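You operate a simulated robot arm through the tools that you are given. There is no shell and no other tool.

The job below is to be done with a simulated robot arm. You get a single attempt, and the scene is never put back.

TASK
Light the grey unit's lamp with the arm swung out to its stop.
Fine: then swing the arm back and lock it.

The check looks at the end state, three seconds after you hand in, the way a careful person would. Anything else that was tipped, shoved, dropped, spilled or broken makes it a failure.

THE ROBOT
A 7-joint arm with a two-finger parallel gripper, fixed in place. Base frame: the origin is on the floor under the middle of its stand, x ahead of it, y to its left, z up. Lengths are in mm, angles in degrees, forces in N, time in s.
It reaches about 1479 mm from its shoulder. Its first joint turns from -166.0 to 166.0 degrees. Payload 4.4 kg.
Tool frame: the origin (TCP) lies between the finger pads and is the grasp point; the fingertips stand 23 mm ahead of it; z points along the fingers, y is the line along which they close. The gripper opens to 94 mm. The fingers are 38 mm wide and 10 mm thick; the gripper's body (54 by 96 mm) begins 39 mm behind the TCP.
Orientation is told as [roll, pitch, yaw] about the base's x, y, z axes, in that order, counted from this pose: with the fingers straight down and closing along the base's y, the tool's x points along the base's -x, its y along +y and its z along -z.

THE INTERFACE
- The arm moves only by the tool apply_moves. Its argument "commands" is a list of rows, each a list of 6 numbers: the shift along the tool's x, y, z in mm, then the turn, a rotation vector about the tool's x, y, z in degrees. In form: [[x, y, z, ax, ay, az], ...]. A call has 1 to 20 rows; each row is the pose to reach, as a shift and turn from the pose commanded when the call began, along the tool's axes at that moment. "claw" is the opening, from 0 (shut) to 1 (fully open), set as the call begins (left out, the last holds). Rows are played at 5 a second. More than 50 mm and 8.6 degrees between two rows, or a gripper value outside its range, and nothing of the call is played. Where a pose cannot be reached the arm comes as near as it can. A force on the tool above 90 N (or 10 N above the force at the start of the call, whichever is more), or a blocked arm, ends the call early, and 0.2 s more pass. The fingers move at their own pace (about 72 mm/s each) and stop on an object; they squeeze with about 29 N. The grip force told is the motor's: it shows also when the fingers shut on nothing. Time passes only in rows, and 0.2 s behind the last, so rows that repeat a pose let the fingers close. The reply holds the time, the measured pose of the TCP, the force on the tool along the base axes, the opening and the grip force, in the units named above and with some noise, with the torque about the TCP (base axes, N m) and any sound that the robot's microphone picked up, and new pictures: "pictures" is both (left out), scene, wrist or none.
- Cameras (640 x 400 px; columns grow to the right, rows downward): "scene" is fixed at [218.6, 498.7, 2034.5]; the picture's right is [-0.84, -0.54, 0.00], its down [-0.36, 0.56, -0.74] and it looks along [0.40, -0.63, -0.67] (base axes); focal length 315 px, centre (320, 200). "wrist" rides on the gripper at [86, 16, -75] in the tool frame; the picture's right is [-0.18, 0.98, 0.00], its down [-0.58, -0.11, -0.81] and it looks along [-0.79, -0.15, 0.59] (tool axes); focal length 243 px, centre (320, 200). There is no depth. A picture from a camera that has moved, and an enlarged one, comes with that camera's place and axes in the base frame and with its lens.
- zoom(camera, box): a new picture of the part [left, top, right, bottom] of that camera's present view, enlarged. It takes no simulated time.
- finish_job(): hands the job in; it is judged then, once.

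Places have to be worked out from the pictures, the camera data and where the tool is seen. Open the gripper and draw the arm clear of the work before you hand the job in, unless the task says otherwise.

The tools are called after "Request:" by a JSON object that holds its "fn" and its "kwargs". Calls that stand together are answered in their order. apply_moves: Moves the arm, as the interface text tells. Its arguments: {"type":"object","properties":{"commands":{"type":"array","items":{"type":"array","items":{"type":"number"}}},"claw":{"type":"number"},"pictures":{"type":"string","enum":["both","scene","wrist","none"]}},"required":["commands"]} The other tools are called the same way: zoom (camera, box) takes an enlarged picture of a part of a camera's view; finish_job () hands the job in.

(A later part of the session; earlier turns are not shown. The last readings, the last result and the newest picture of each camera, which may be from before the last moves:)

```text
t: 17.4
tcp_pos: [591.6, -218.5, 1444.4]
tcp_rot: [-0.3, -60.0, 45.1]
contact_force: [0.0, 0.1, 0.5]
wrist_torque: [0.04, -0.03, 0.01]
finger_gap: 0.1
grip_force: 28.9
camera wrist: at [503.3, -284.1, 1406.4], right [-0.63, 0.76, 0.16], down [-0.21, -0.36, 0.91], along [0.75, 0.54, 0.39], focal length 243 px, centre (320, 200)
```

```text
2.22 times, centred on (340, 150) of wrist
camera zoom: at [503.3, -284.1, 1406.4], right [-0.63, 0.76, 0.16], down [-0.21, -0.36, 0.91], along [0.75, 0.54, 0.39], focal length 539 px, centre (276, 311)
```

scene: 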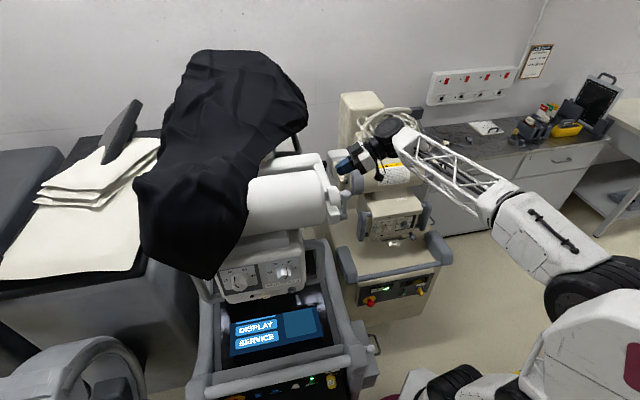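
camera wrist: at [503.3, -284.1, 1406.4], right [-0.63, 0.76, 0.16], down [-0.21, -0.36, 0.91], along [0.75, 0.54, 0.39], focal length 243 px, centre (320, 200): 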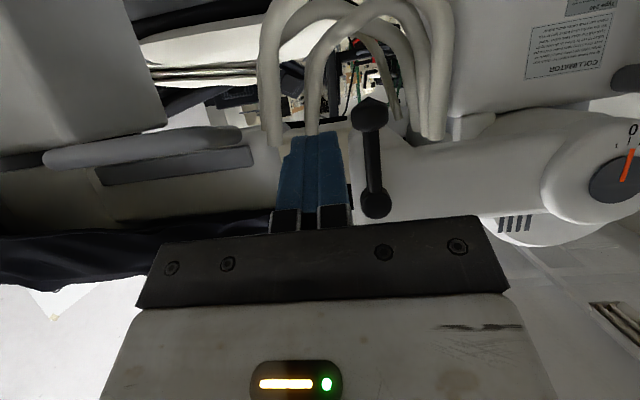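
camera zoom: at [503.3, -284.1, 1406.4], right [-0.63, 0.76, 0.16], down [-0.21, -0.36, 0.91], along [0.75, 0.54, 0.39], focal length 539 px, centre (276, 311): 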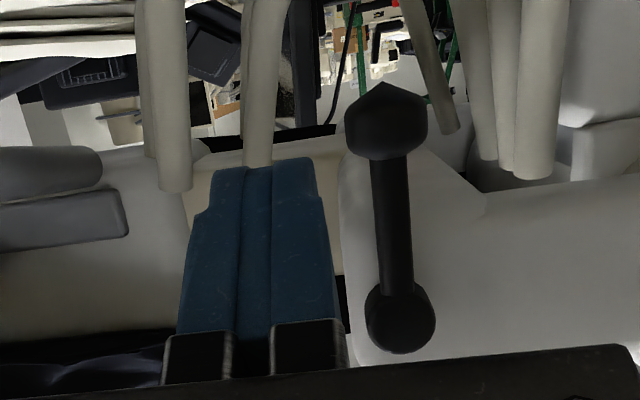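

The lever is clearly seen: hub ≈(619,-147,1490), ball ≈(618,-148,1421), about 25 mm ball. I'll level the fingers and slide them in just behind (rear of) the ball, without touching yet.

Request:
{"fn": "apply_moves", "kwargs": {"commands": [[4, -2, 2, 0, -7, 0], [9, -4, 5, 0, -14, 0], [13, -6, 7.5, 0, -20, 0], [4, -6, 22, 0, -20, 0], [-4, -6, 37, 0, -20, 0], [-12.7, -6, 52, 0, -20, 0]], "pictures": "wrist"}}

Request:
{"fn": "zoom", "kwargs": {"camera": "wrist", "box": [200, 60, 480, 240]}}

```text
t: 18.8
tcp_pos: [631.7, -186.5, 1428.8]
tcp_rot: [-0.5, -80.0, 45.4]
contact_force: [-0.5, -0.7, -0.1]
wrist_torque: [-0.01, -0.02, -0.02]
finger_gap: 0.0
grip_force: 29.4
camera wrist: at [557.8, -237.8, 1356.5], right [-0.67, 0.72, 0.18], down [-0.42, -0.57, 0.71], along [0.61, 0.4, 0.68], focal length 243 px, centre (320, 200)
```

wrist: 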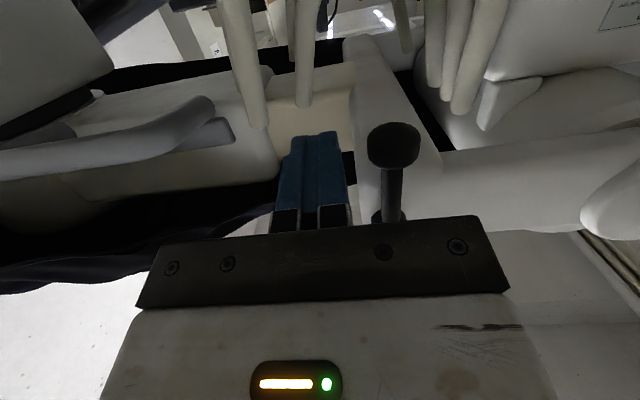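

```text
2.22 times, centred on (340, 150) of wrist
camera zoom: at [557.8, -237.8, 1356.5], right [-0.67, 0.72, 0.18], down [-0.42, -0.57, 0.71], along [0.61, 0.4, 0.68], focal length 539 px, centre (276, 311)
```

zoom: 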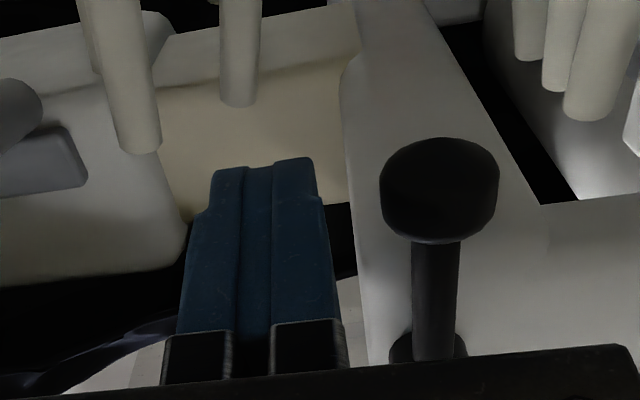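

The fingers are beside the ball with about a 14 mm gap. I'll nudge it gently toward the front of the unit and watch the force.

Request:
{"fn": "apply_moves", "kwargs": {"commands": [[0, 6, 0, 0, 0, 0], [0, 11, 0, 0, 0, 0], [0, 14, 0, 0, 0, 0], [0, 16, 0, 0, 0, 0], [0, 18, 0, 0, 0, 0]], "pictures": "wrist"}}

```text
t: 20.0
tcp_pos: [618.9, -176.5, 1429.0]
tcp_rot: [-0.5, -79.9, 45.3]
contact_force: [19.1, -12.0, 2.1]
wrist_torque: [-0.03, -0.13, -0.45]
finger_gap: 0.0
grip_force: 28.9
camera wrist: at [545.1, -227.7, 1356.9], right [-0.67, 0.72, 0.18], down [-0.42, -0.57, 0.71], along [0.61, 0.4, 0.68], focal length 243 px, centre (320, 200)
```

wrist: 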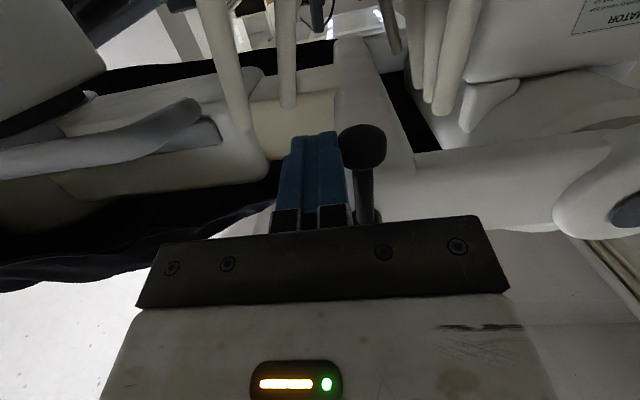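

The lever resisted with about 22 N and did not visibly turn this way. I'll back off, and instead take the ball loosely between the fingers so I can feel both directions.

Request:
{"fn": "apply_moves", "kwargs": {"commands": [[0, -12, 0, 0, 0, 0], [0, -12, -40, 0, 0, 0], [0, -5, -68, 0, 0, 0], [8, 18.5, -68, 0, 0, 0]], "pictures": "none"}}

Request:
{"fn": "apply_moves", "kwargs": {"commands": [[0, 0, 0, 0, 0, 0], [0, 0, 0, 0, 0, 0], [0, 0, 0, 0, 0, 0]], "claw": 1, "pictures": "wrist"}}

```text
t: 21.0
tcp_pos: [569.0, -209.2, 1419.0]
tcp_rot: [7.1, -79.9, 38.7]
contact_force: [0.2, -1.0, -0.2]
wrist_torque: [0.0, 0.01, -0.02]
finger_gap: 0.0
grip_force: 29.1
```

```text
t: 21.8
tcp_pos: [567.4, -209.4, 1421.7]
tcp_rot: [5.7, -79.8, 40.0]
contact_force: [0.4, -0.3, 0.4]
wrist_torque: [-0.01, 0.0, -0.01]
finger_gap: 93.9
grip_force: 0.0
camera wrist: at [492.9, -260.0, 1350.2], right [-0.68, 0.71, 0.2], down [-0.4, -0.58, 0.71], along [0.62, 0.4, 0.67], focal length 243 px, centre (320, 200)
```

wrist: 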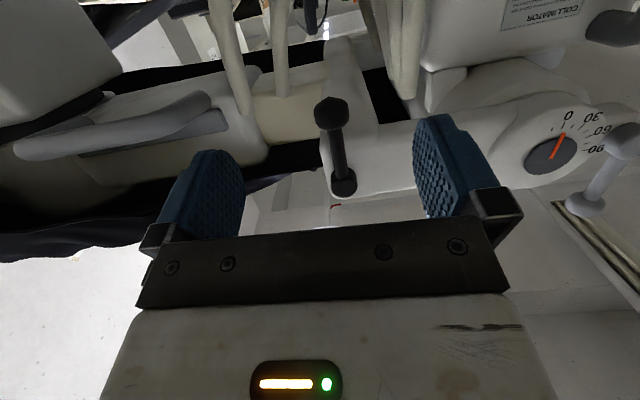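

The lever sits nicely between the open fingers. I'll advance so the pads straddle the ball, then close on it.

Request:
{"fn": "apply_moves", "kwargs": {"commands": [[-2, 4, 20, 0, 0, 0], [-5, 7, 42, 0, 0, 0], [-8, 7, 64, 0, 0, 0]], "pictures": "wrist"}}

```text
t: 22.6
tcp_pos: [596.7, -158.4, 1429.8]
tcp_rot: [-0.9, -80.0, 45.7]
contact_force: [-0.2, -0.1, -0.4]
wrist_torque: [0.01, 0.0, -0.01]
finger_gap: 94.1
grip_force: 0.1
camera wrist: at [522.9, -210.6, 1357.7], right [-0.67, 0.72, 0.18], down [-0.42, -0.56, 0.71], along [0.61, 0.4, 0.68], focal length 243 px, centre (320, 200)
```

wrist: 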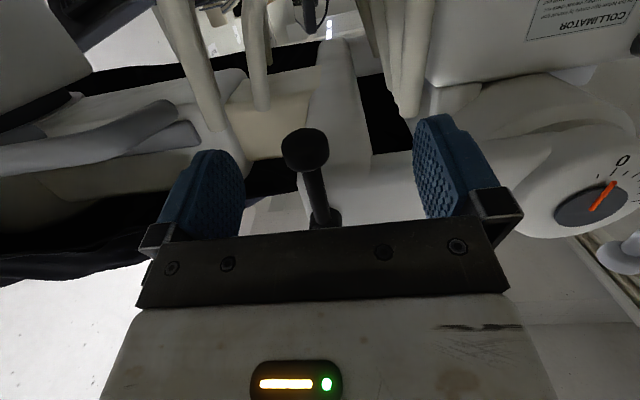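

The fingers are about 8 mm too far forward of the ball and 12 mm high; I'll correct this and close the fingers.

Request:
{"fn": "apply_moves", "kwargs": {"commands": [[6, -4, 3, 0, 0, 0], [11, -8, 6, 0, 0, 0], [11, -8, 6, 0, 0, 0]], "pictures": "wrist"}}

Request:
{"fn": "apply_moves", "kwargs": {"commands": [[0, 0, 0, 0, 0, 0], [0, 0, 0, 0, 0, 0], [0, 0, 0, 0, 0, 0], [0, 0, 0, 0, 0, 0]], "claw": 0.15, "pictures": "wrist"}}

```text
t: 23.4
tcp_pos: [604.9, -162.1, 1417.6]
tcp_rot: [-0.5, -80.0, 45.4]
contact_force: [0.0, -0.7, 0.0]
wrist_torque: [-0.01, -0.02, -0.02]
finger_gap: 93.4
grip_force: 0.0
camera wrist: at [531.0, -214.1, 1345.2], right [-0.67, 0.72, 0.18], down [-0.41, -0.57, 0.71], along [0.61, 0.4, 0.68], focal length 243 px, centre (320, 200)
```

wrist: 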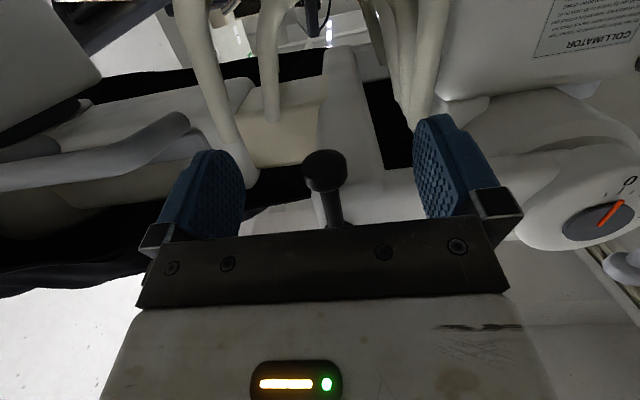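

```text
t: 24.4
tcp_pos: [604.8, -161.9, 1416.8]
tcp_rot: [-0.4, -80.0, 45.2]
contact_force: [0.0, -0.4, -1.2]
wrist_torque: [0.01, 0.04, 0.02]
finger_gap: 24.0
grip_force: 45.1
camera wrist: at [531.0, -214.2, 1345.1], right [-0.67, 0.72, 0.18], down [-0.41, -0.57, 0.71], along [0.61, 0.4, 0.68], focal length 243 px, centre (320, 200)
```

wrist: 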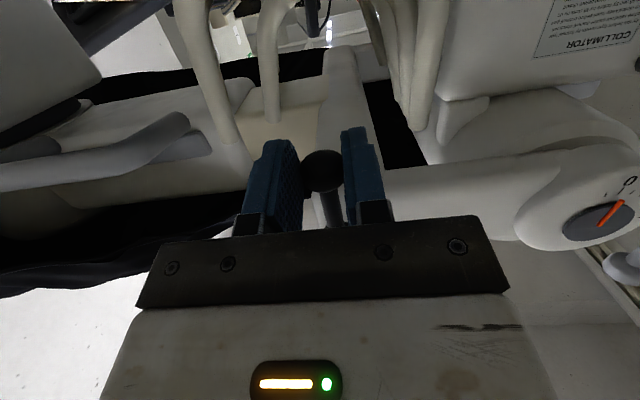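

The ball is held (gap 24 mm). I'll test a small move toward the rear of the unit and read the force.

Request:
{"fn": "apply_moves", "kwargs": {"commands": [[0, -2, 0, 0, 0, 0], [0, -4, 0, 0, 0, 0], [0, -4, 0, 0, 0, 0]], "pictures": "wrist"}}

```text
t: 25.2
tcp_pos: [609.7, -166.0, 1417.3]
tcp_rot: [-0.4, -79.9, 45.3]
contact_force: [-14.1, -7.0, -4.8]
wrist_torque: [-0.38, -0.09, 0.12]
finger_gap: 23.9
grip_force: 45.8
camera wrist: at [534.9, -217.8, 1345.4], right [-0.67, 0.72, 0.18], down [-0.42, -0.57, 0.71], along [0.61, 0.4, 0.68], focal length 243 px, centre (320, 200)
```

wrist: 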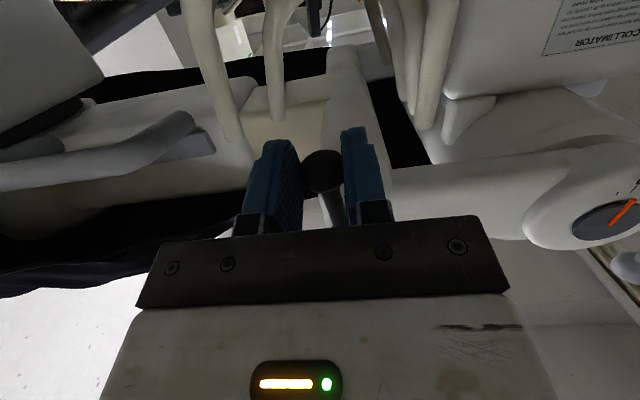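

The lever gives easily toward the rear (only ~5 N), so it turns that way. I'll follow its arc about the hub, rolling the gripper with it, in steps.

Request:
{"fn": "apply_moves", "kwargs": {"commands": [[-0.7, -6.2, -1, 1.4, 0, -7.9], [-2.5, -14.9, -1.4, 2.6, 0, -14.8], [-5.2, -23.3, -1.9, 3.8, 0, -21.7], [-9, -31.4, -2.6, 5, 0, -28.6]], "pictures": "wrist"}}

```text
t: 26.2
tcp_pos: [630.8, -187.8, 1427.4]
tcp_rot: [-73.0, -59.2, 115.2]
contact_force: [18.9, 24.8, 8.3]
wrist_torque: [-0.02, 0.03, 0.03]
finger_gap: 24.0
grip_force: 44.7
camera wrist: at [583.3, -266.5, 1356.0], right [-0.65, 0.69, -0.32], down [-0.67, -0.31, 0.67], along [0.37, 0.65, 0.66], focal length 243 px, centre (320, 200)
```

wrist: 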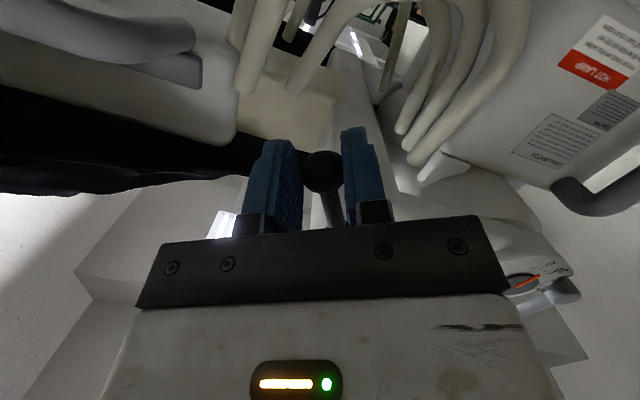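

The lever has turned about 30° with it. I ease the pull along the finger axis (31 N toward the unit) by going 2 mm in, and carry on along the arc.

Request:
{"fn": "apply_moves", "kwargs": {"commands": [[-0.8, -8.9, 1.9, 1.2, 0, -6.9], [-2.4, -17.7, 1.6, 2.4, 0, -13.8], [-5.1, -26.2, 1.2, 3.7, 0, -20.7], [-8.7, -34.3, 0.5, 4.9, 0, -27.6]], "pictures": "wrist"}}

```text
t: 27.2
tcp_pos: [650.2, -205.4, 1451.5]
tcp_rot: [-83.6, -32.0, 123.1]
contact_force: [-28.4, 3.1, 16.6]
wrist_torque: [0.43, -0.16, 0.47]
finger_gap: 24.0
grip_force: 44.7
camera wrist: at [623.9, -305.4, 1399.7], right [-0.46, 0.51, -0.73], down [-0.87, -0.11, 0.48], along [0.16, 0.86, 0.49], focal length 243 px, centre (320, 200)
```

wrist: 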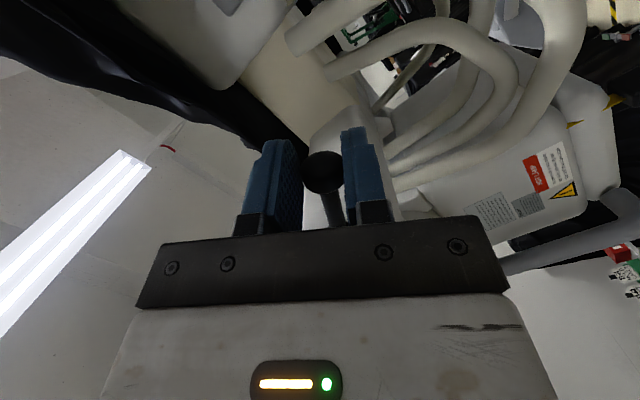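

Lever at about 57°; the remaining force is radial (I'm pulling ~2 mm too far from the hub). I correct the radius and carry on another 21°.

Request:
{"fn": "apply_moves", "kwargs": {"commands": [[-2.5, -8.7, -1.4, 1.2, 0, -6.9], [-4.1, -17.2, -1.7, 2.4, 0, -13.8], [-6.6, -25.4, -2.1, 3.7, 0, -20.7]], "pictures": "wrist"}}

```text
t: 28.0
tcp_pos: [657.1, -213.3, 1469.4]
tcp_rot: [-87.8, -11.9, 124.6]
contact_force: [2.6, -1.9, -42.7]
wrist_torque: [-1.07, 0.1, -0.41]
finger_gap: 32.5
grip_force: 20.0
camera wrist: at [642.1, -323.9, 1439.8], right [-0.25, 0.29, -0.92], down [-0.97, -0.01, 0.26], along [0.07, 0.96, 0.29], focal length 243 px, centre (320, 200)
```

wrist: 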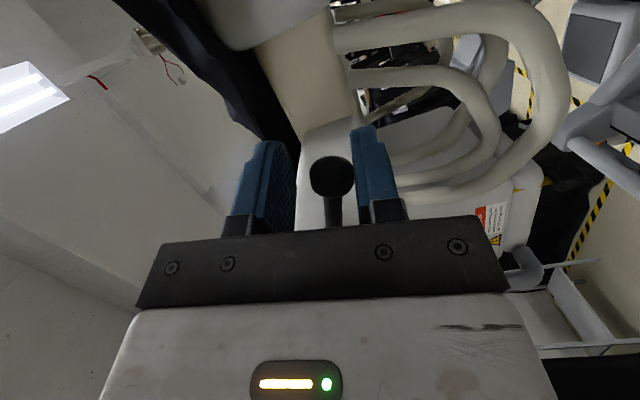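

The lever now meets a firm stop (43 N, fingers pried open), around 65–70° of turn. I'll back off a little, open the fingers and look at the lever.

Request:
{"fn": "apply_moves", "kwargs": {"commands": [[0, 5, 0, 0, 0, 0], [0, 8, 0, 0, 0, 0], [0, 8, 0, 0, 0, 0]], "claw": 1, "pictures": "wrist"}}

Request:
{"fn": "apply_moves", "kwargs": {"commands": [[0, 0, -40, 0, 0, 0], [0, 0, -75, 0, 0, 0]], "pictures": "both"}}

```text
t: 28.8
tcp_pos: [652.7, -210.8, 1468.7]
tcp_rot: [-88.0, -11.6, 124.7]
contact_force: [-0.4, 1.0, 0.4]
wrist_torque: [0.0, 0.0, 0.02]
finger_gap: 93.9
grip_force: 0.1
camera wrist: at [637.5, -321.3, 1437.6], right [-0.24, 0.29, -0.93], down [-0.97, -0.01, 0.25], along [0.06, 0.96, 0.28], focal length 243 px, centre (320, 200)
```

wrist: 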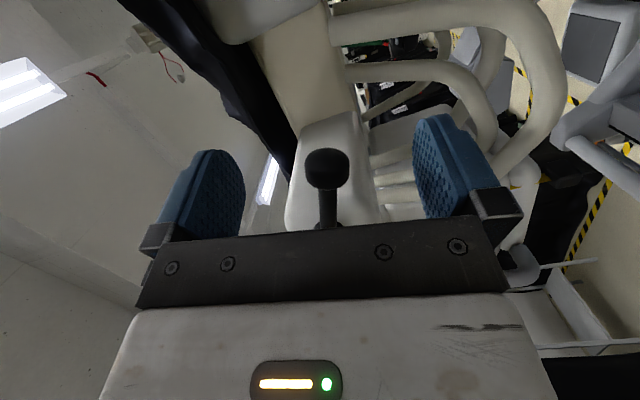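

```text
t: 29.4
tcp_pos: [603.2, -238.8, 1467.2]
tcp_rot: [-87.9, -12.2, 126.4]
contact_force: [-0.4, 0.4, -0.4]
wrist_torque: [0.02, -0.02, -0.02]
finger_gap: 93.9
grip_force: 0.1
camera wrist: at [590.8, -351.0, 1436.2], right [-0.26, 0.29, -0.92], down [-0.97, -0.04, 0.26], along [0.04, 0.96, 0.29], focal length 243 px, centre (320, 200)
```

scene: 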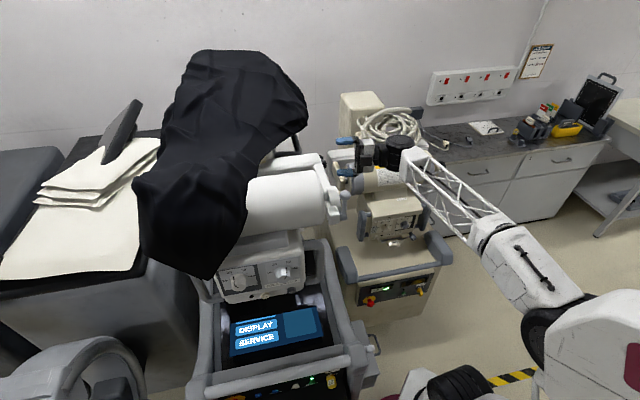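
wrist: 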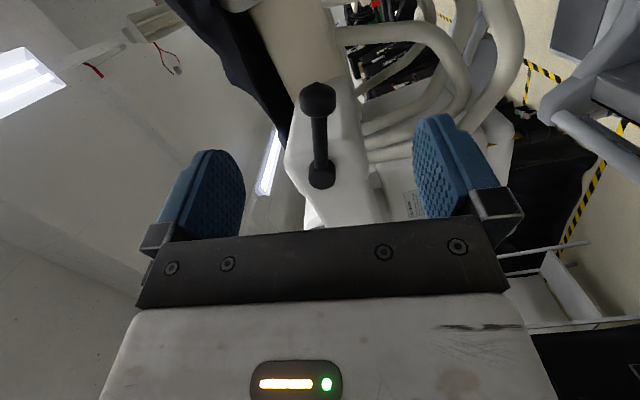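

The lever now rests at about 70° toward the rear (was straight down). Next I'll roll the gripper back, close it, and move to a standoff in front of the arm link to test gently whether the arm is free to swing.

Request:
{"fn": "apply_moves", "kwargs": {"commands": [[-16, 1, -4, -1.4, 0, 7.7], [-32, 2, -8, -2.7, 0, 15.4], [-49, 3, -12, -4.1, 0, 23], [-65, 4, -16, -5.4, 0, 30.7], [-81, 5, -19, -6.8, 0, 38.4], [-97, 6, -23, -8.2, 0, 46.1], [-114, 7, -27, -9.5, 0, 53.8], [-130, 8, -31, -10.9, 0, 61.4], [-146, 9, -35, -12.2, 0, 69.1], [-162, 10, -39, -13.6, 0, 76.8]], "claw": 0, "pictures": "both"}}

Request:
{"fn": "zoom", "kwargs": {"camera": "wrist", "box": [200, 0, 560, 240]}}

```text
t: 30.8
tcp_pos: [573.3, -210.9, 1345.2]
tcp_rot: [-66.5, -63.8, 111.5]
contact_force: [0.3, 0.5, 0.2]
wrist_torque: [-0.01, -0.05, -0.01]
finger_gap: 0.2
grip_force: 28.7
stopped in row 6: the arm was blocked; the commanded pose is now the measured one
camera wrist: at [522.6, -287.6, 1275.1], right [-0.69, 0.69, -0.23], down [-0.6, -0.37, 0.71], along [0.4, 0.63, 0.67], focal length 243 px, centre (320, 200)
```

scene: 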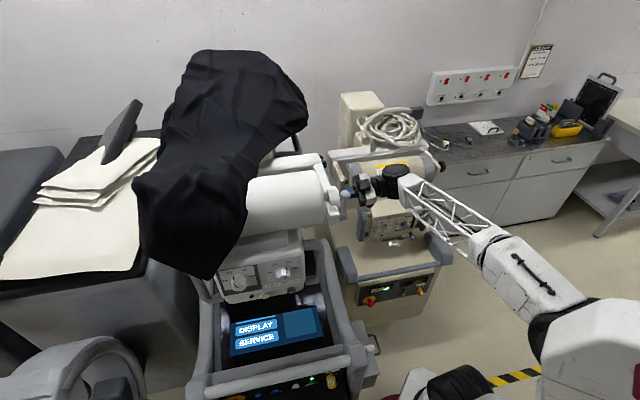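
wrist: 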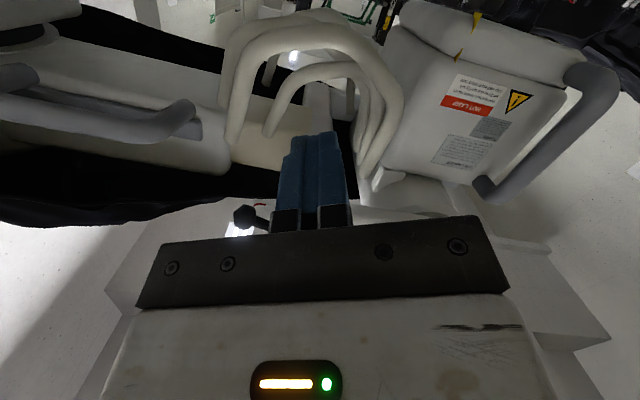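

```text
1.67 times, centred on (380, 120) of wrist
camera zoom: at [522.6, -287.6, 1275.1], right [-0.69, 0.69, -0.23], down [-0.6, -0.37, 0.71], along [0.4, 0.63, 0.67], focal length 404 px, centre (220, 333)
```

zoom: 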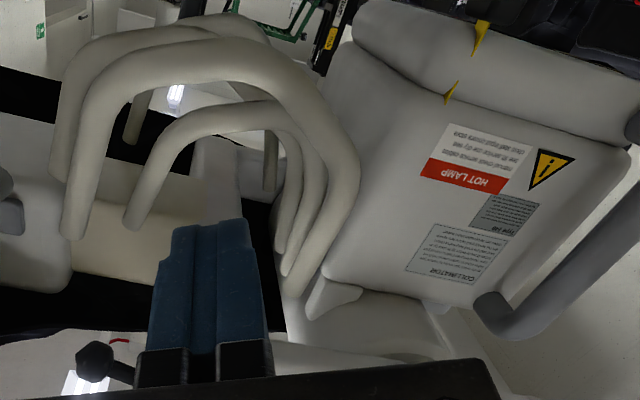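

The roll-back was blocked mid-way (likely a wrist limit) and the tool sits lower than intended, at z≈1345, in free space beside the collimator. I'll undo the remaining roll slowly while backing off a little.

Request:
{"fn": "apply_moves", "kwargs": {"commands": [[0, 0, -8, -0.7, 0, 4], [0, 0, -16, -1.4, 0, 8], [0, 0, -24, -2.1, 0, 12], [0, 0, -32, -2.8, 0, 16], [0, 0, -40, -3.5, 0, 20], [0, 0, -40, -4.2, 0, 23.6]], "pictures": "wrist"}}

```text
t: 32.4
tcp_pos: [554.1, -193.1, 1361.6]
tcp_rot: [-4.3, -79.0, 55.3]
contact_force: [0.0, -0.4, 0.0]
wrist_torque: [-0.01, 0.01, 0.01]
finger_gap: 0.0
grip_force: 28.7
stopped in row 6: the arm was blocked; the commanded pose is now the measured one
camera wrist: at [486.0, -255.3, 1290.6], right [-0.74, 0.65, 0.17], down [-0.35, -0.59, 0.73], along [0.57, 0.48, 0.67], focal length 243 px, centre (320, 200)
```

wrist: 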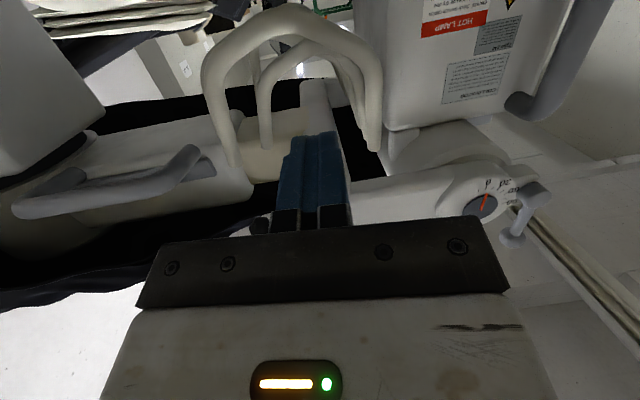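

Orientation is nearly restored. I now move up to a standoff about 30 mm off the outer face of the arm link (between elbow and dial).

Request:
{"fn": "apply_moves", "kwargs": {"commands": [[-22, 14, 0, 0, 0, 0], [-44, 28, 0, 0, 0, 0], [-66, 42, 0, 0, 0, 0], [-88, 55, 5, 0, 0, 0], [-110, 69, 12, 0, 0, 0], [-130, 82, 18, 0, 0, 0]], "pictures": "both"}}

```text
t: 33.8
tcp_pos: [512.3, -111.3, 1486.8]
tcp_rot: [-4.8, -79.0, 55.4]
contact_force: [-0.4, 0.6, -0.5]
wrist_torque: [0.0, 0.0, 0.02]
finger_gap: 0.0
grip_force: 29.2
camera wrist: at [443.5, -172.0, 1416.8], right [-0.74, 0.65, 0.16], down [-0.36, -0.59, 0.73], along [0.57, 0.48, 0.67], focal length 243 px, centre (320, 200)
```

scene: 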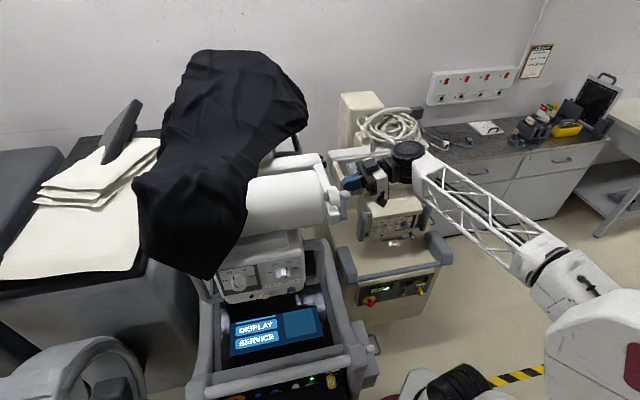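
wrist: 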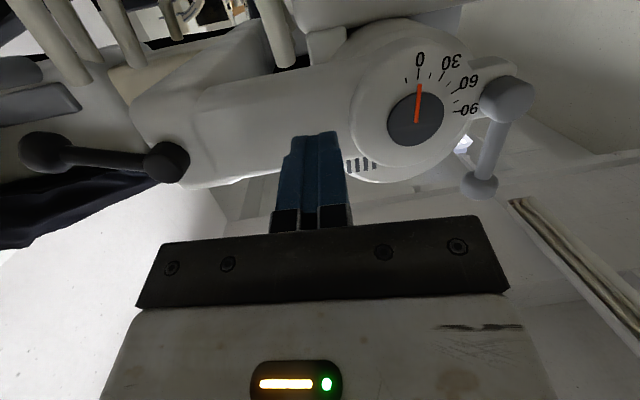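

I'm in front of the link with clear view of dial, black lever (now near horizontal) and grey lever. I'll advance slowly toward the face until light contact.

Request:
{"fn": "apply_moves", "kwargs": {"commands": [[-2, -1, 10, 0, 0, 0], [-4, -2, 20, 0, 0, 0], [-5, -2.6, 26, 0, 0, 0], [-6, -3.1, 31, 0, 0, 0]], "pictures": "wrist"}}

```text
t: 34.8
tcp_pos: [536.5, -87.1, 1484.6]
tcp_rot: [-4.2, -79.1, 55.0]
contact_force: [-3.1, -2.7, -1.2]
wrist_torque: [0.02, -0.04, -0.04]
finger_gap: 0.2
grip_force: 28.7
camera wrist: at [468.6, -148.5, 1413.9], right [-0.74, 0.65, 0.17], down [-0.35, -0.59, 0.73], along [0.57, 0.48, 0.67], focal length 243 px, centre (320, 200)
```

wrist: 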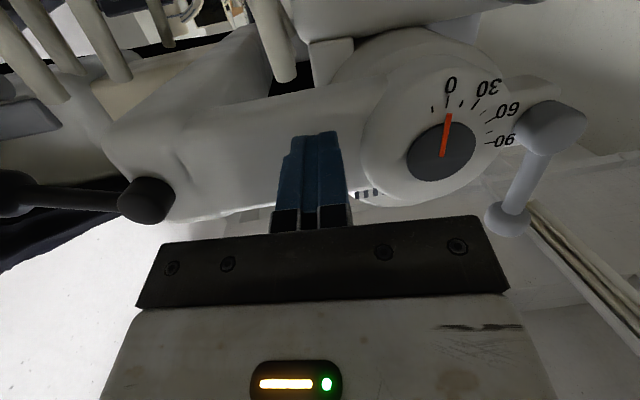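

First contact: about 4 N with the tip at the link face. I push a few millimetres more and watch the force and whether the link moves.

Request:
{"fn": "apply_moves", "kwargs": {"commands": [[-0.5, -0.3, 2.5, 0, 0, 0], [-1, -0.5, 5, 0, 0, 0], [-1.5, -0.8, 7.5, 0, 0, 0], [-1.5, -0.8, 7.5, 0, 0, 0]], "pictures": "wrist"}}

```text
t: 35.8
tcp_pos: [542.4, -83.0, 1485.1]
tcp_rot: [-4.2, -79.0, 54.9]
contact_force: [-0.6, 0.1, 0.7]
wrist_torque: [-0.02, 0.0, -0.02]
finger_gap: 0.1
grip_force: 29.6
camera wrist: at [474.5, -143.7, 1414.5], right [-0.74, 0.65, 0.17], down [-0.35, -0.59, 0.73], along [0.57, 0.48, 0.67], focal length 243 px, centre (320, 200)
```

wrist: 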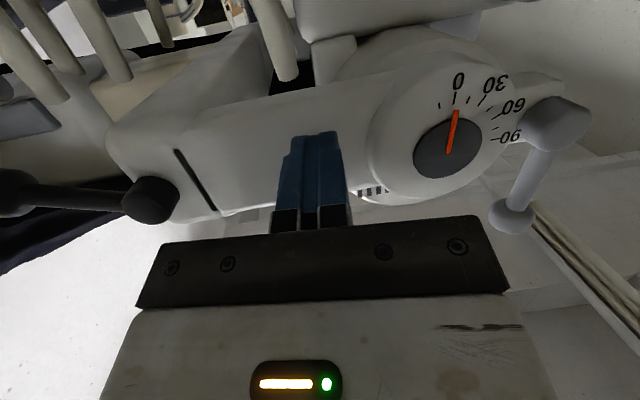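

A dark gap has opened between the elbow block and the link, with almost no force: the link is free now and moves about the elbow. Zooming to see what exactly moved.

Request:
{"fn": "zoom", "kwargs": {"camera": "wrist", "box": [80, 90, 320, 230]}}

Request:
{"fn": "zoom", "kwargs": {"camera": "scene", "box": [230, 130, 370, 240]}}

Request:
{"fn": "zoom", "kwargs": {"camera": "scene", "box": [130, 40, 370, 320]}}

```text
2.67 times, centred on (200, 160) of wrist
camera zoom: at [474.5, -143.7, 1414.5], right [-0.74, 0.65, 0.17], down [-0.35, -0.59, 0.73], along [0.57, 0.48, 0.67], focal length 647 px, centre (640, 307)
```

zoom: 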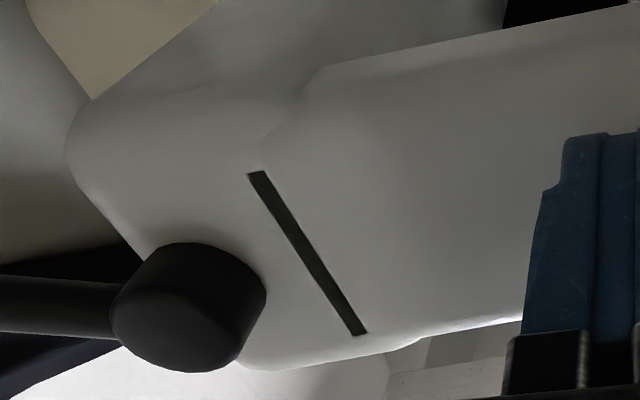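

```text
3.64 times, centred on (300, 185) of scene
camera zoom: at [218.6, 498.7, 2034.5], right [-0.84, -0.54, 0.0], down [-0.36, 0.56, -0.74], along [0.4, -0.63, -0.67], focal length 1144 px, centre (393, 254)
```

zoom: 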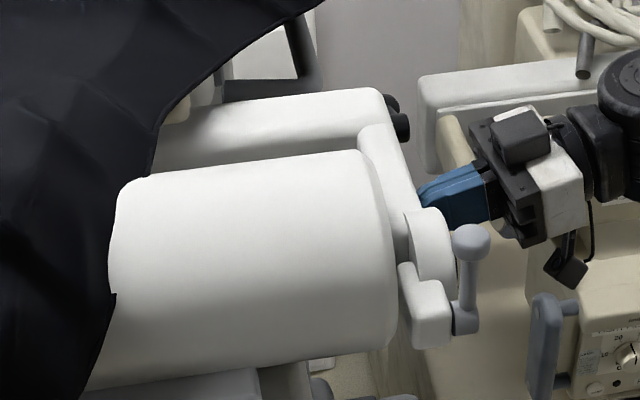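

```text
1.43 times, centred on (250, 180) of scene
camera zoom: at [218.6, 498.7, 2034.5], right [-0.84, -0.54, 0.0], down [-0.36, 0.56, -0.74], along [0.4, -0.63, -0.67], focal length 450 px, centre (420, 229)
```

zoom: 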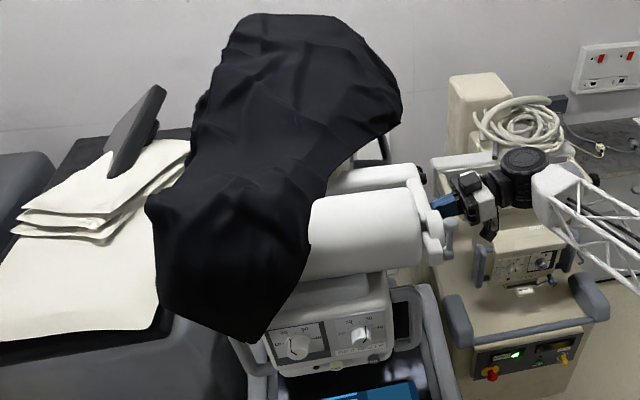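

Hub, dial and tube all shifted about 7 mm together toward the unit's left, so the whole boom swings about the rear column and is now unlocked. I'll wait briefly to see whether it stays put or drifts.

Request:
{"fn": "apply_moves", "kwargs": {"commands": [[0, 0, 0, 0, 0, 0], [0, 0, 0, 0, 0, 0], [0, 0, 0, 0, 0, 0], [0, 0, 0, 0, 0, 0], [0, 0, 0, 0, 0, 0]], "pictures": "both"}}

Request:
{"fn": "zoom", "kwargs": {"camera": "scene", "box": [230, 130, 370, 240]}}

```text
t: 37.0
tcp_pos: [543.0, -82.9, 1485.7]
tcp_rot: [-4.2, -78.9, 55.0]
contact_force: [-0.7, 0.1, -0.5]
wrist_torque: [-0.01, 0.02, 0.0]
finger_gap: 0.0
grip_force: 28.9
camera wrist: at [474.4, -143.7, 1414.5], right [-0.74, 0.65, 0.17], down [-0.35, -0.59, 0.73], along [0.57, 0.48, 0.67], focal length 243 px, centre (320, 200)
```

scene: 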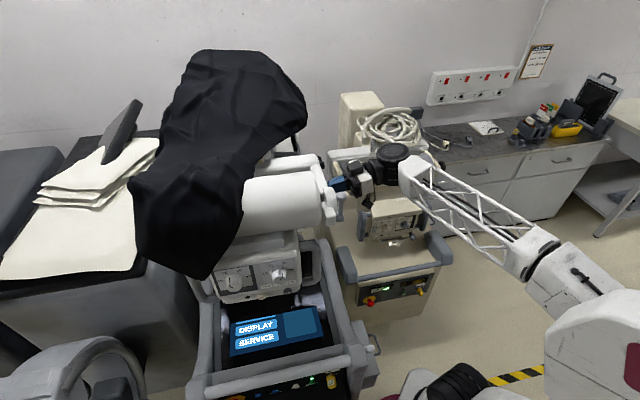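
wrist: 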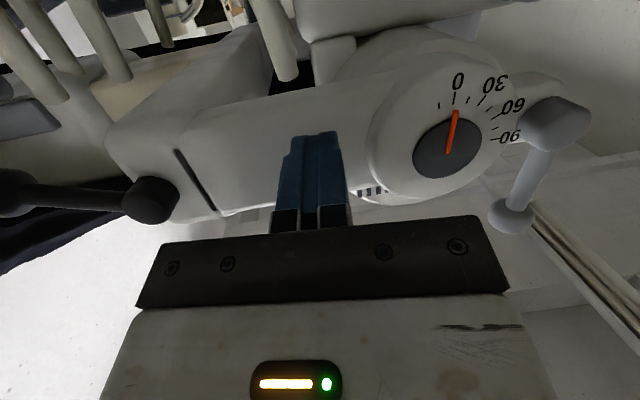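

```text
3.64 times, centred on (300, 185) of scene
camera zoom: at [218.6, 498.7, 2034.5], right [-0.84, -0.54, 0.0], down [-0.36, 0.56, -0.74], along [0.4, -0.63, -0.67], focal length 1144 px, centre (393, 254)
```

zoom: 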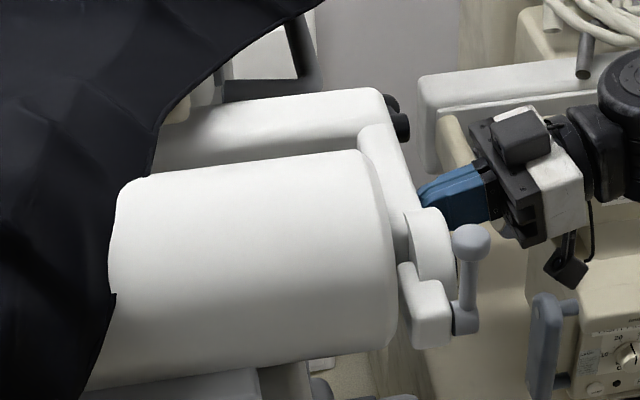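

The arm stays where it is left, with little friction, and the drape rides along with it. I'll push it farther slowly (about 10° around the column axis estimated near (974,-327)), turning the tool with it, and watch for the stop.

Request:
{"fn": "apply_moves", "kwargs": {"commands": [[-2, 1.6, 10.5, 1.2, 0, 0.2], [-4.1, 3.1, 21, 2.5, 0, 0.5], [-6.2, 4.4, 31.5, 3.7, 0, 0.7], [-8.3, 5.5, 42.1, 4.9, 0.1, 1], [-10.4, 6.1, 52.7, 6.1, 0.1, 1.2], [-12.4, 6.5, 63.3, 7.4, 0.1, 1.5], [-14.5, 6.8, 73.8, 8.6, 0.1, 1.7], [-16.5, 7, 84.4, 9.8, 0.1, 2]], "pictures": "both"}}

```text
t: 38.3
tcp_pos: [572.2, -34.1, 1484.2]
tcp_rot: [-4.6, -79.1, 47.9]
contact_force: [-57.1, -49.0, -8.0]
wrist_torque: [0.41, -0.69, -0.4]
finger_gap: 0.2
grip_force: 28.4
stopped in row 6: the force on the tool passed its limit at 133 N (the readings are from after the stop); the commanded pose is now the measured one
camera wrist: at [496.6, -86.4, 1413.7], right [-0.65, 0.74, 0.17], down [-0.43, -0.54, 0.73], along [0.63, 0.4, 0.67], focal length 243 px, centre (320, 200)
```

scene: 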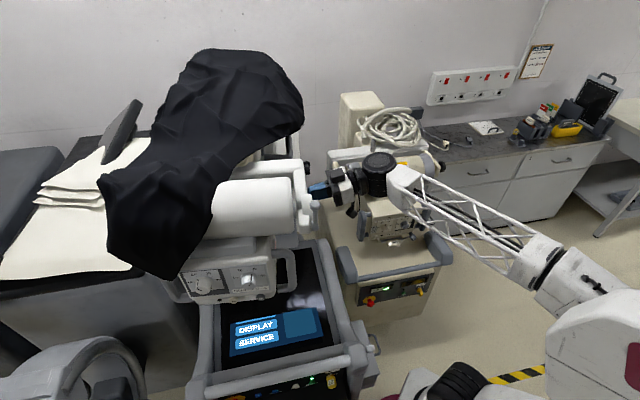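
wrist: 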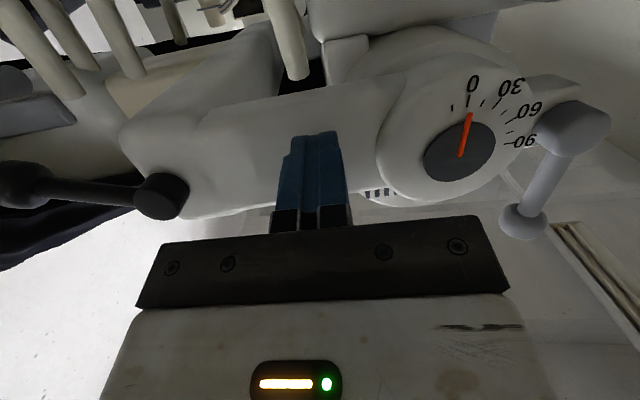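

The push met a hard stop after about 7–8° of swing (133 N peak, still ~75 N). I'll back off several millimetres at once and look at whether it's the arm's stop or an obstruction.

Request:
{"fn": "apply_moves", "kwargs": {"commands": [[1, 0, -6, 0, 0, 0], [2, 0, -14, 0, 0, 0]], "pictures": "both"}}

Request:
{"fn": "zoom", "kwargs": {"camera": "scene", "box": [90, 180, 310, 320]}}

Request:
{"fn": "zoom", "kwargs": {"camera": "scene", "box": [80, 40, 340, 200]}}

```text
t: 38.9
tcp_pos: [561.2, -42.3, 1484.7]
tcp_rot: [-4.1, -78.9, 47.8]
contact_force: [-0.1, -0.5, -0.8]
wrist_torque: [0.0, 0.02, 0.01]
finger_gap: 0.1
grip_force: 29.0
camera wrist: at [486.8, -94.8, 1413.9], right [-0.66, 0.74, 0.17], down [-0.42, -0.54, 0.73], along [0.63, 0.41, 0.67], focal length 243 px, centre (320, 200)
```

scene: 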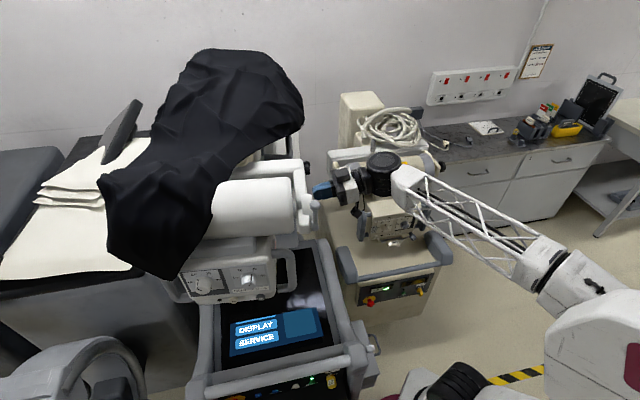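
wrist: 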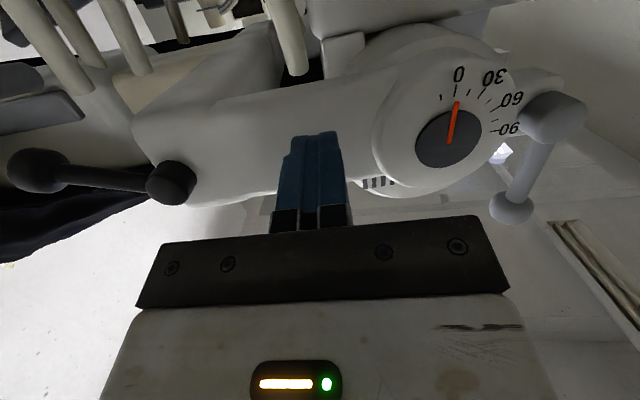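

```text
2.86 times, centred on (200, 250) of scene
camera zoom: at [218.6, 498.7, 2034.5], right [-0.84, -0.54, 0.0], down [-0.36, 0.56, -0.74], along [0.4, -0.63, -0.67], focal length 899 px, centre (663, 57)
```

zoom: 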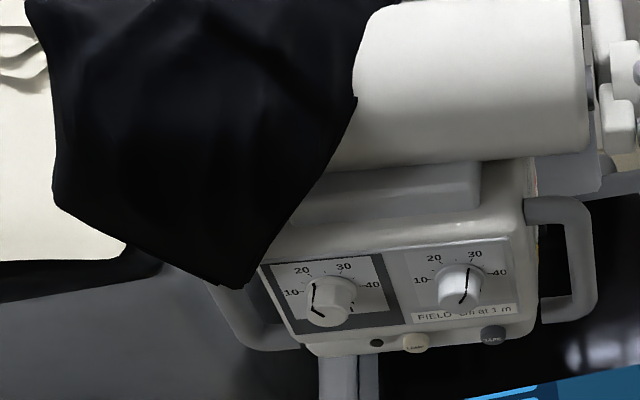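

```text
2.46 times, centred on (210, 120) of scene
camera zoom: at [218.6, 498.7, 2034.5], right [-0.84, -0.54, 0.0], down [-0.36, 0.56, -0.74], along [0.4, -0.63, -0.67], focal length 775 px, centre (591, 397)
```

zoom: 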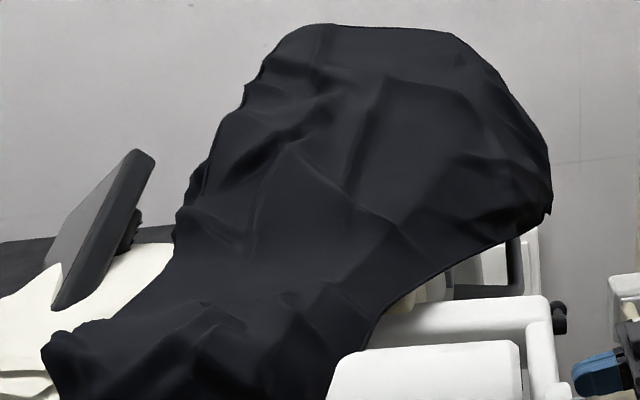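

The arm has rotated about 8° and nothing visible obstructs it: the collimator and drape hang clear of the bed. I'll touch again very gently to find out whether it is at a hard stop.

Request:
{"fn": "apply_moves", "kwargs": {"commands": [[-1, 0, 5, 0, 0, 0], [-1.5, 0, 8, 0, 0, 0], [-1.8, 0, 10, 0, 0, 0], [-2, 0, 11.5, 0, 0, 0], [-2, 0, 11.5, 0, 0, 0]], "pictures": "none"}}

```text
t: 40.1
tcp_pos: [570.6, -35.7, 1483.6]
tcp_rot: [-4.3, -78.9, 47.8]
contact_force: [-0.5, 0.2, 0.2]
wrist_torque: [0.0, -0.01, -0.04]
finger_gap: 0.0
grip_force: 29.0
```

Request:
{"fn": "apply_moves", "kwargs": {"commands": [[-0.2, 0, 1.5, 0, 0, 0], [-0.4, 0, 3, 0, 0, 0], [-0.6, 0, 4.5, 0, 0, 0], [-0.6, 0, 4.5, 0, 0, 0]], "pictures": "both"}}

```text
t: 40.9
tcp_pos: [573.1, -35.4, 1484.9]
tcp_rot: [-4.9, -78.8, 48.2]
contact_force: [-47.5, -29.9, -8.5]
wrist_torque: [0.31, -0.49, -0.12]
finger_gap: 0.1
grip_force: 28.3
stopped in row 3: the force on the tool passed its limit at 102 N (the readings are from after the stop); the commanded pose is now the measured one
camera wrist: at [496.6, -86.5, 1413.5], right [-0.65, 0.74, 0.16], down [-0.43, -0.54, 0.73], along [0.63, 0.4, 0.67], focal length 243 px, centre (320, 200)
```

scene: 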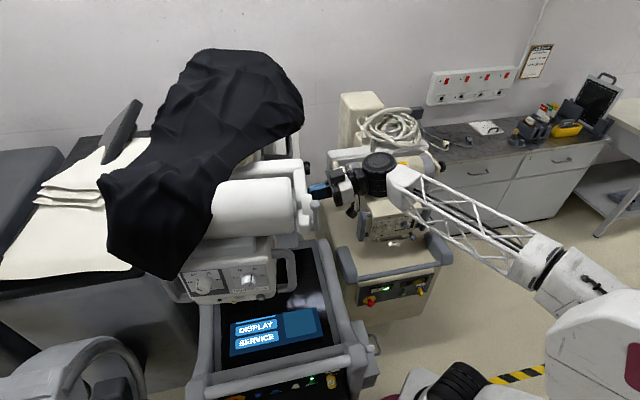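
wrist: 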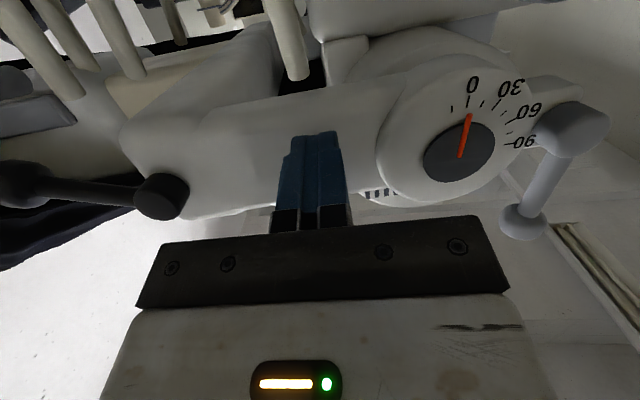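

It is a hard stop (force shoots up within 3 mm), so the arm is at its outer stop. I'll now withdraw from the link, raise and point the fingers down again in clear space.

Request:
{"fn": "apply_moves", "kwargs": {"commands": [[5, 0, -25, 0, 0, 0], [10, 0, -50, 0, 0, 0], [15, 0, -78, 0, 0, 0], [-6, 0, -82, 0, 7, 0], [-26, 0, -86, 0, 14, 0], [-47, 0, -90, 0, 21, 0], [-67, 0, -94, 0, 28, 0]], "pictures": "both"}}

```text
t: 42.5
tcp_pos: [513.5, -87.4, 1565.6]
tcp_rot: [-1.3, -50.7, 44.7]
contact_force: [0.1, -0.2, 0.1]
wrist_torque: [0.04, 0.01, 0.0]
finger_gap: 0.0
grip_force: 29.1
camera wrist: at [421.5, -153.8, 1545.8], right [-0.6, 0.79, 0.13], down [-0.12, -0.25, 0.96], along [0.79, 0.56, 0.24], focal length 243 px, centre (320, 200)
```

scene: 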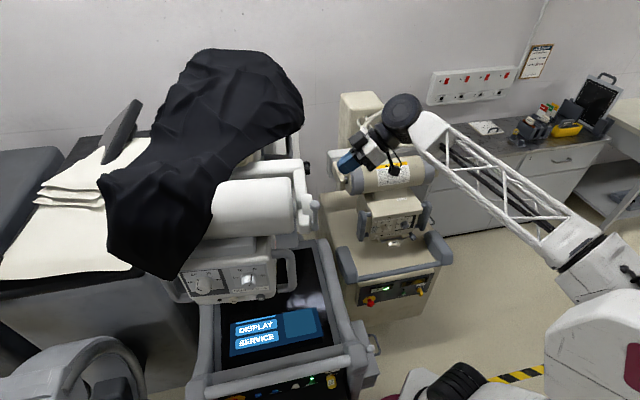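
wrist: 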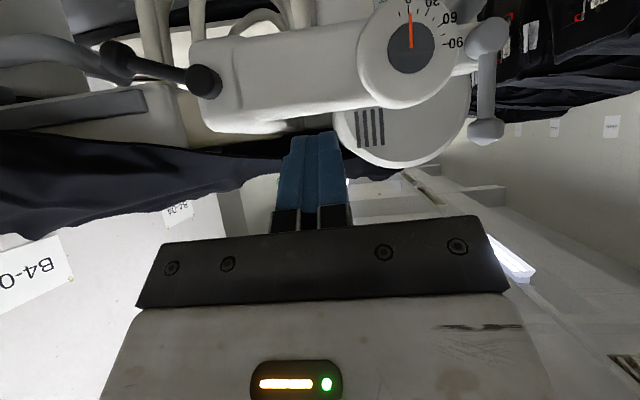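

Continuing to untilt and rise.

Request:
{"fn": "apply_moves", "kwargs": {"commands": [[-16, 0, -14, 0, 7.2, 0], [-33, 0, -27, 0, 14.4, 0], [-50, 0, -41, 0, 21.6, 0], [-66, 0, -54, 0, 28.8, 0], [-83, 0, -68, 0, 36, 0], [-99, 0, -82, 0, 43.2, 0], [-115, 0, -95, 0, 50.7, 0]], "pictures": "none"}}

```text
t: 44.1
tcp_pos: [512.3, -87.5, 1717.1]
tcp_rot: [-0.9, -0.1, 43.7]
contact_force: [-0.3, 0.3, 0.3]
wrist_torque: [-0.01, -0.02, 0.08]
finger_gap: 0.0
grip_force: 29.4
```

Fingers are down at z≈1717. I'll now carry the tool over to the front of the unit, turning it to face the collimator.

Request:
{"fn": "apply_moves", "kwargs": {"commands": [[-16, 26, 0, 0, 0, 6.8], [-33, 51, 0, 0, 0, 13.7], [-49, 77, 0, 0, 0, 20.5], [-66, 103, 0, 0, 0, 27.3], [-82, 128, 0, 0, 0, 34.2], [-98, 154, 0, 0, 0, 41], [-115, 179, 0, 0, 0, 47.9], [-131, 205, 0, 0, 0, 54.7], [-148, 231, 0, 0, 0, 61.5], [-164, 256, 0, 0, 0, 68.4], [-180, 282, 14, 0, 0, 75.2], [-197, 308, 28, 0, 0, 82], [-213, 333, 43, 0, 0, 88.9], [-229, 359, 57, 0, 0, 95.7]], "claw": 1, "pictures": "both"}}

Request:
{"fn": "zoom", "kwargs": {"camera": "wrist", "box": [200, 40, 480, 220]}}

```text
t: 47.1
tcp_pos: [431.9, 329.1, 1656.1]
tcp_rot: [0.4, -0.8, -52.1]
contact_force: [0.2, 0.0, 0.3]
wrist_torque: [0.0, -0.01, -0.01]
finger_gap: 94.3
grip_force: 0.1
camera wrist: at [391.5, 408.3, 1728.2], right [0.89, 0.46, 0.01], down [0.26, -0.52, 0.81], along [0.38, -0.72, -0.58], focal length 243 px, centre (320, 200)
```

scene: 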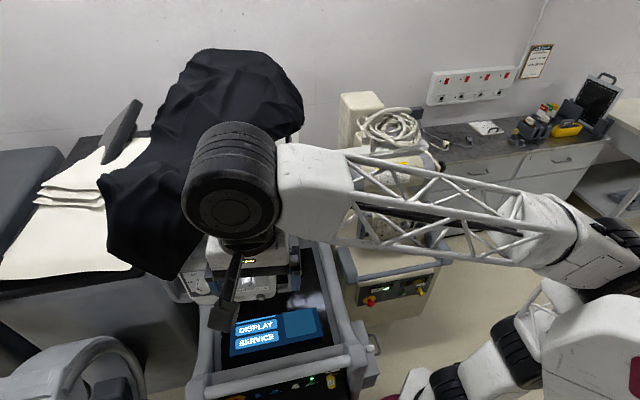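
wrist: 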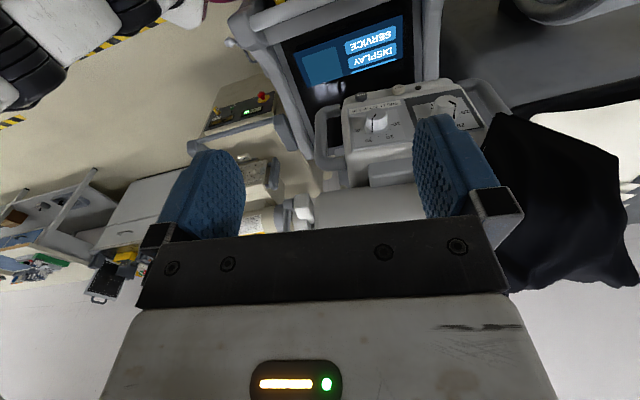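

```text
2.22 times, centred on (340, 130) of wrist
camera zoom: at [391.5, 408.3, 1728.2], right [0.89, 0.46, 0.01], down [0.26, -0.52, 0.81], along [0.38, -0.72, -0.58], focal length 539 px, centre (276, 356)
```

zoom: 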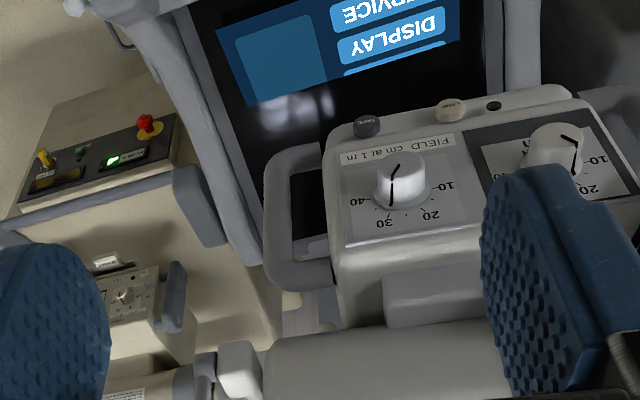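

I now see LAMP (cream) left of TAPE (dark) on the collimator's lower lip; I judge it near (622,268,1332), with the panel facing about (-0.62,0.79). I'll move in front of it in stages, closing the fingers and tilting them toward level.

Request:
{"fn": "apply_moves", "kwargs": {"commands": [[-5, 21, 31, 0, -8, 0], [-10, 42, 62, 0, -16, 0], [-14, 63, 94, 0, -24, 0], [-19, 84, 125, 0, -32, 0], [-24, 106, 156, 0, -40, 0]], "claw": 0, "pictures": "both"}}

Request:
{"fn": "zoom", "kwargs": {"camera": "wrist", "box": [200, 0, 520, 220]}}

```text
t: 48.3
tcp_pos: [534.6, 377.5, 1496.6]
tcp_rot: [0.6, -41.0, -52.4]
contact_force: [0.1, -0.1, 0.0]
wrist_torque: [0.02, -0.04, 0.0]
finger_gap: 0.0
grip_force: 28.9
camera wrist: at [477.9, 476.6, 1496.0], right [0.86, 0.49, 0.13], down [-0.15, 0.0, 0.99], along [0.49, -0.87, 0.07], focal length 243 px, centre (320, 200)
```

scene: 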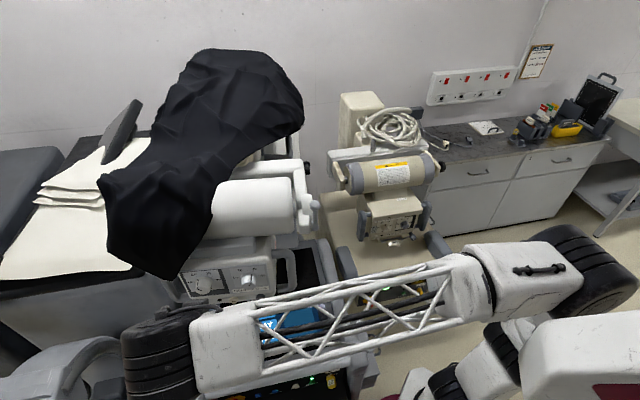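
wrist: 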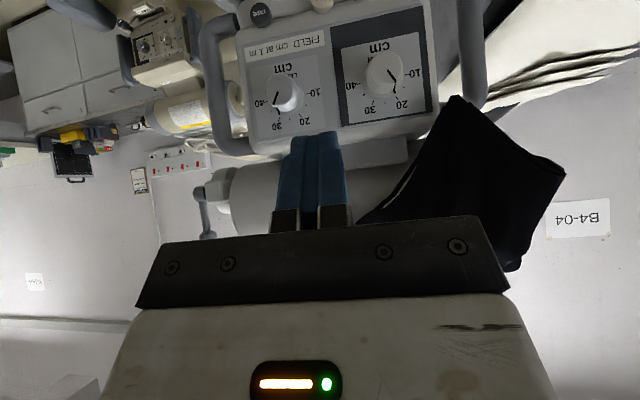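

```text
1.82 times, centred on (360, 110) of wrist
camera zoom: at [477.9, 476.6, 1496.0], right [0.86, 0.49, 0.13], down [-0.15, 0.0, 0.99], along [0.49, -0.87, 0.07], focal length 441 px, centre (247, 364)
```

zoom: 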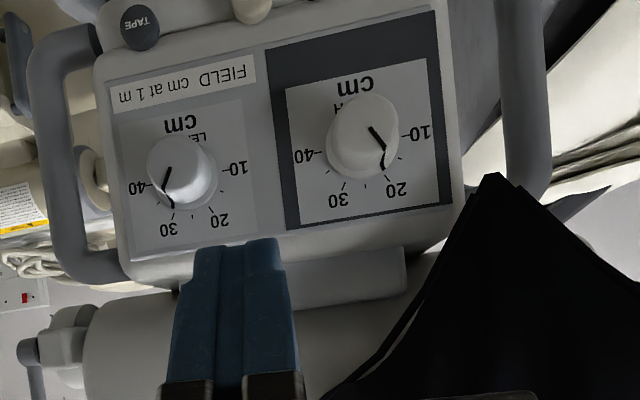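

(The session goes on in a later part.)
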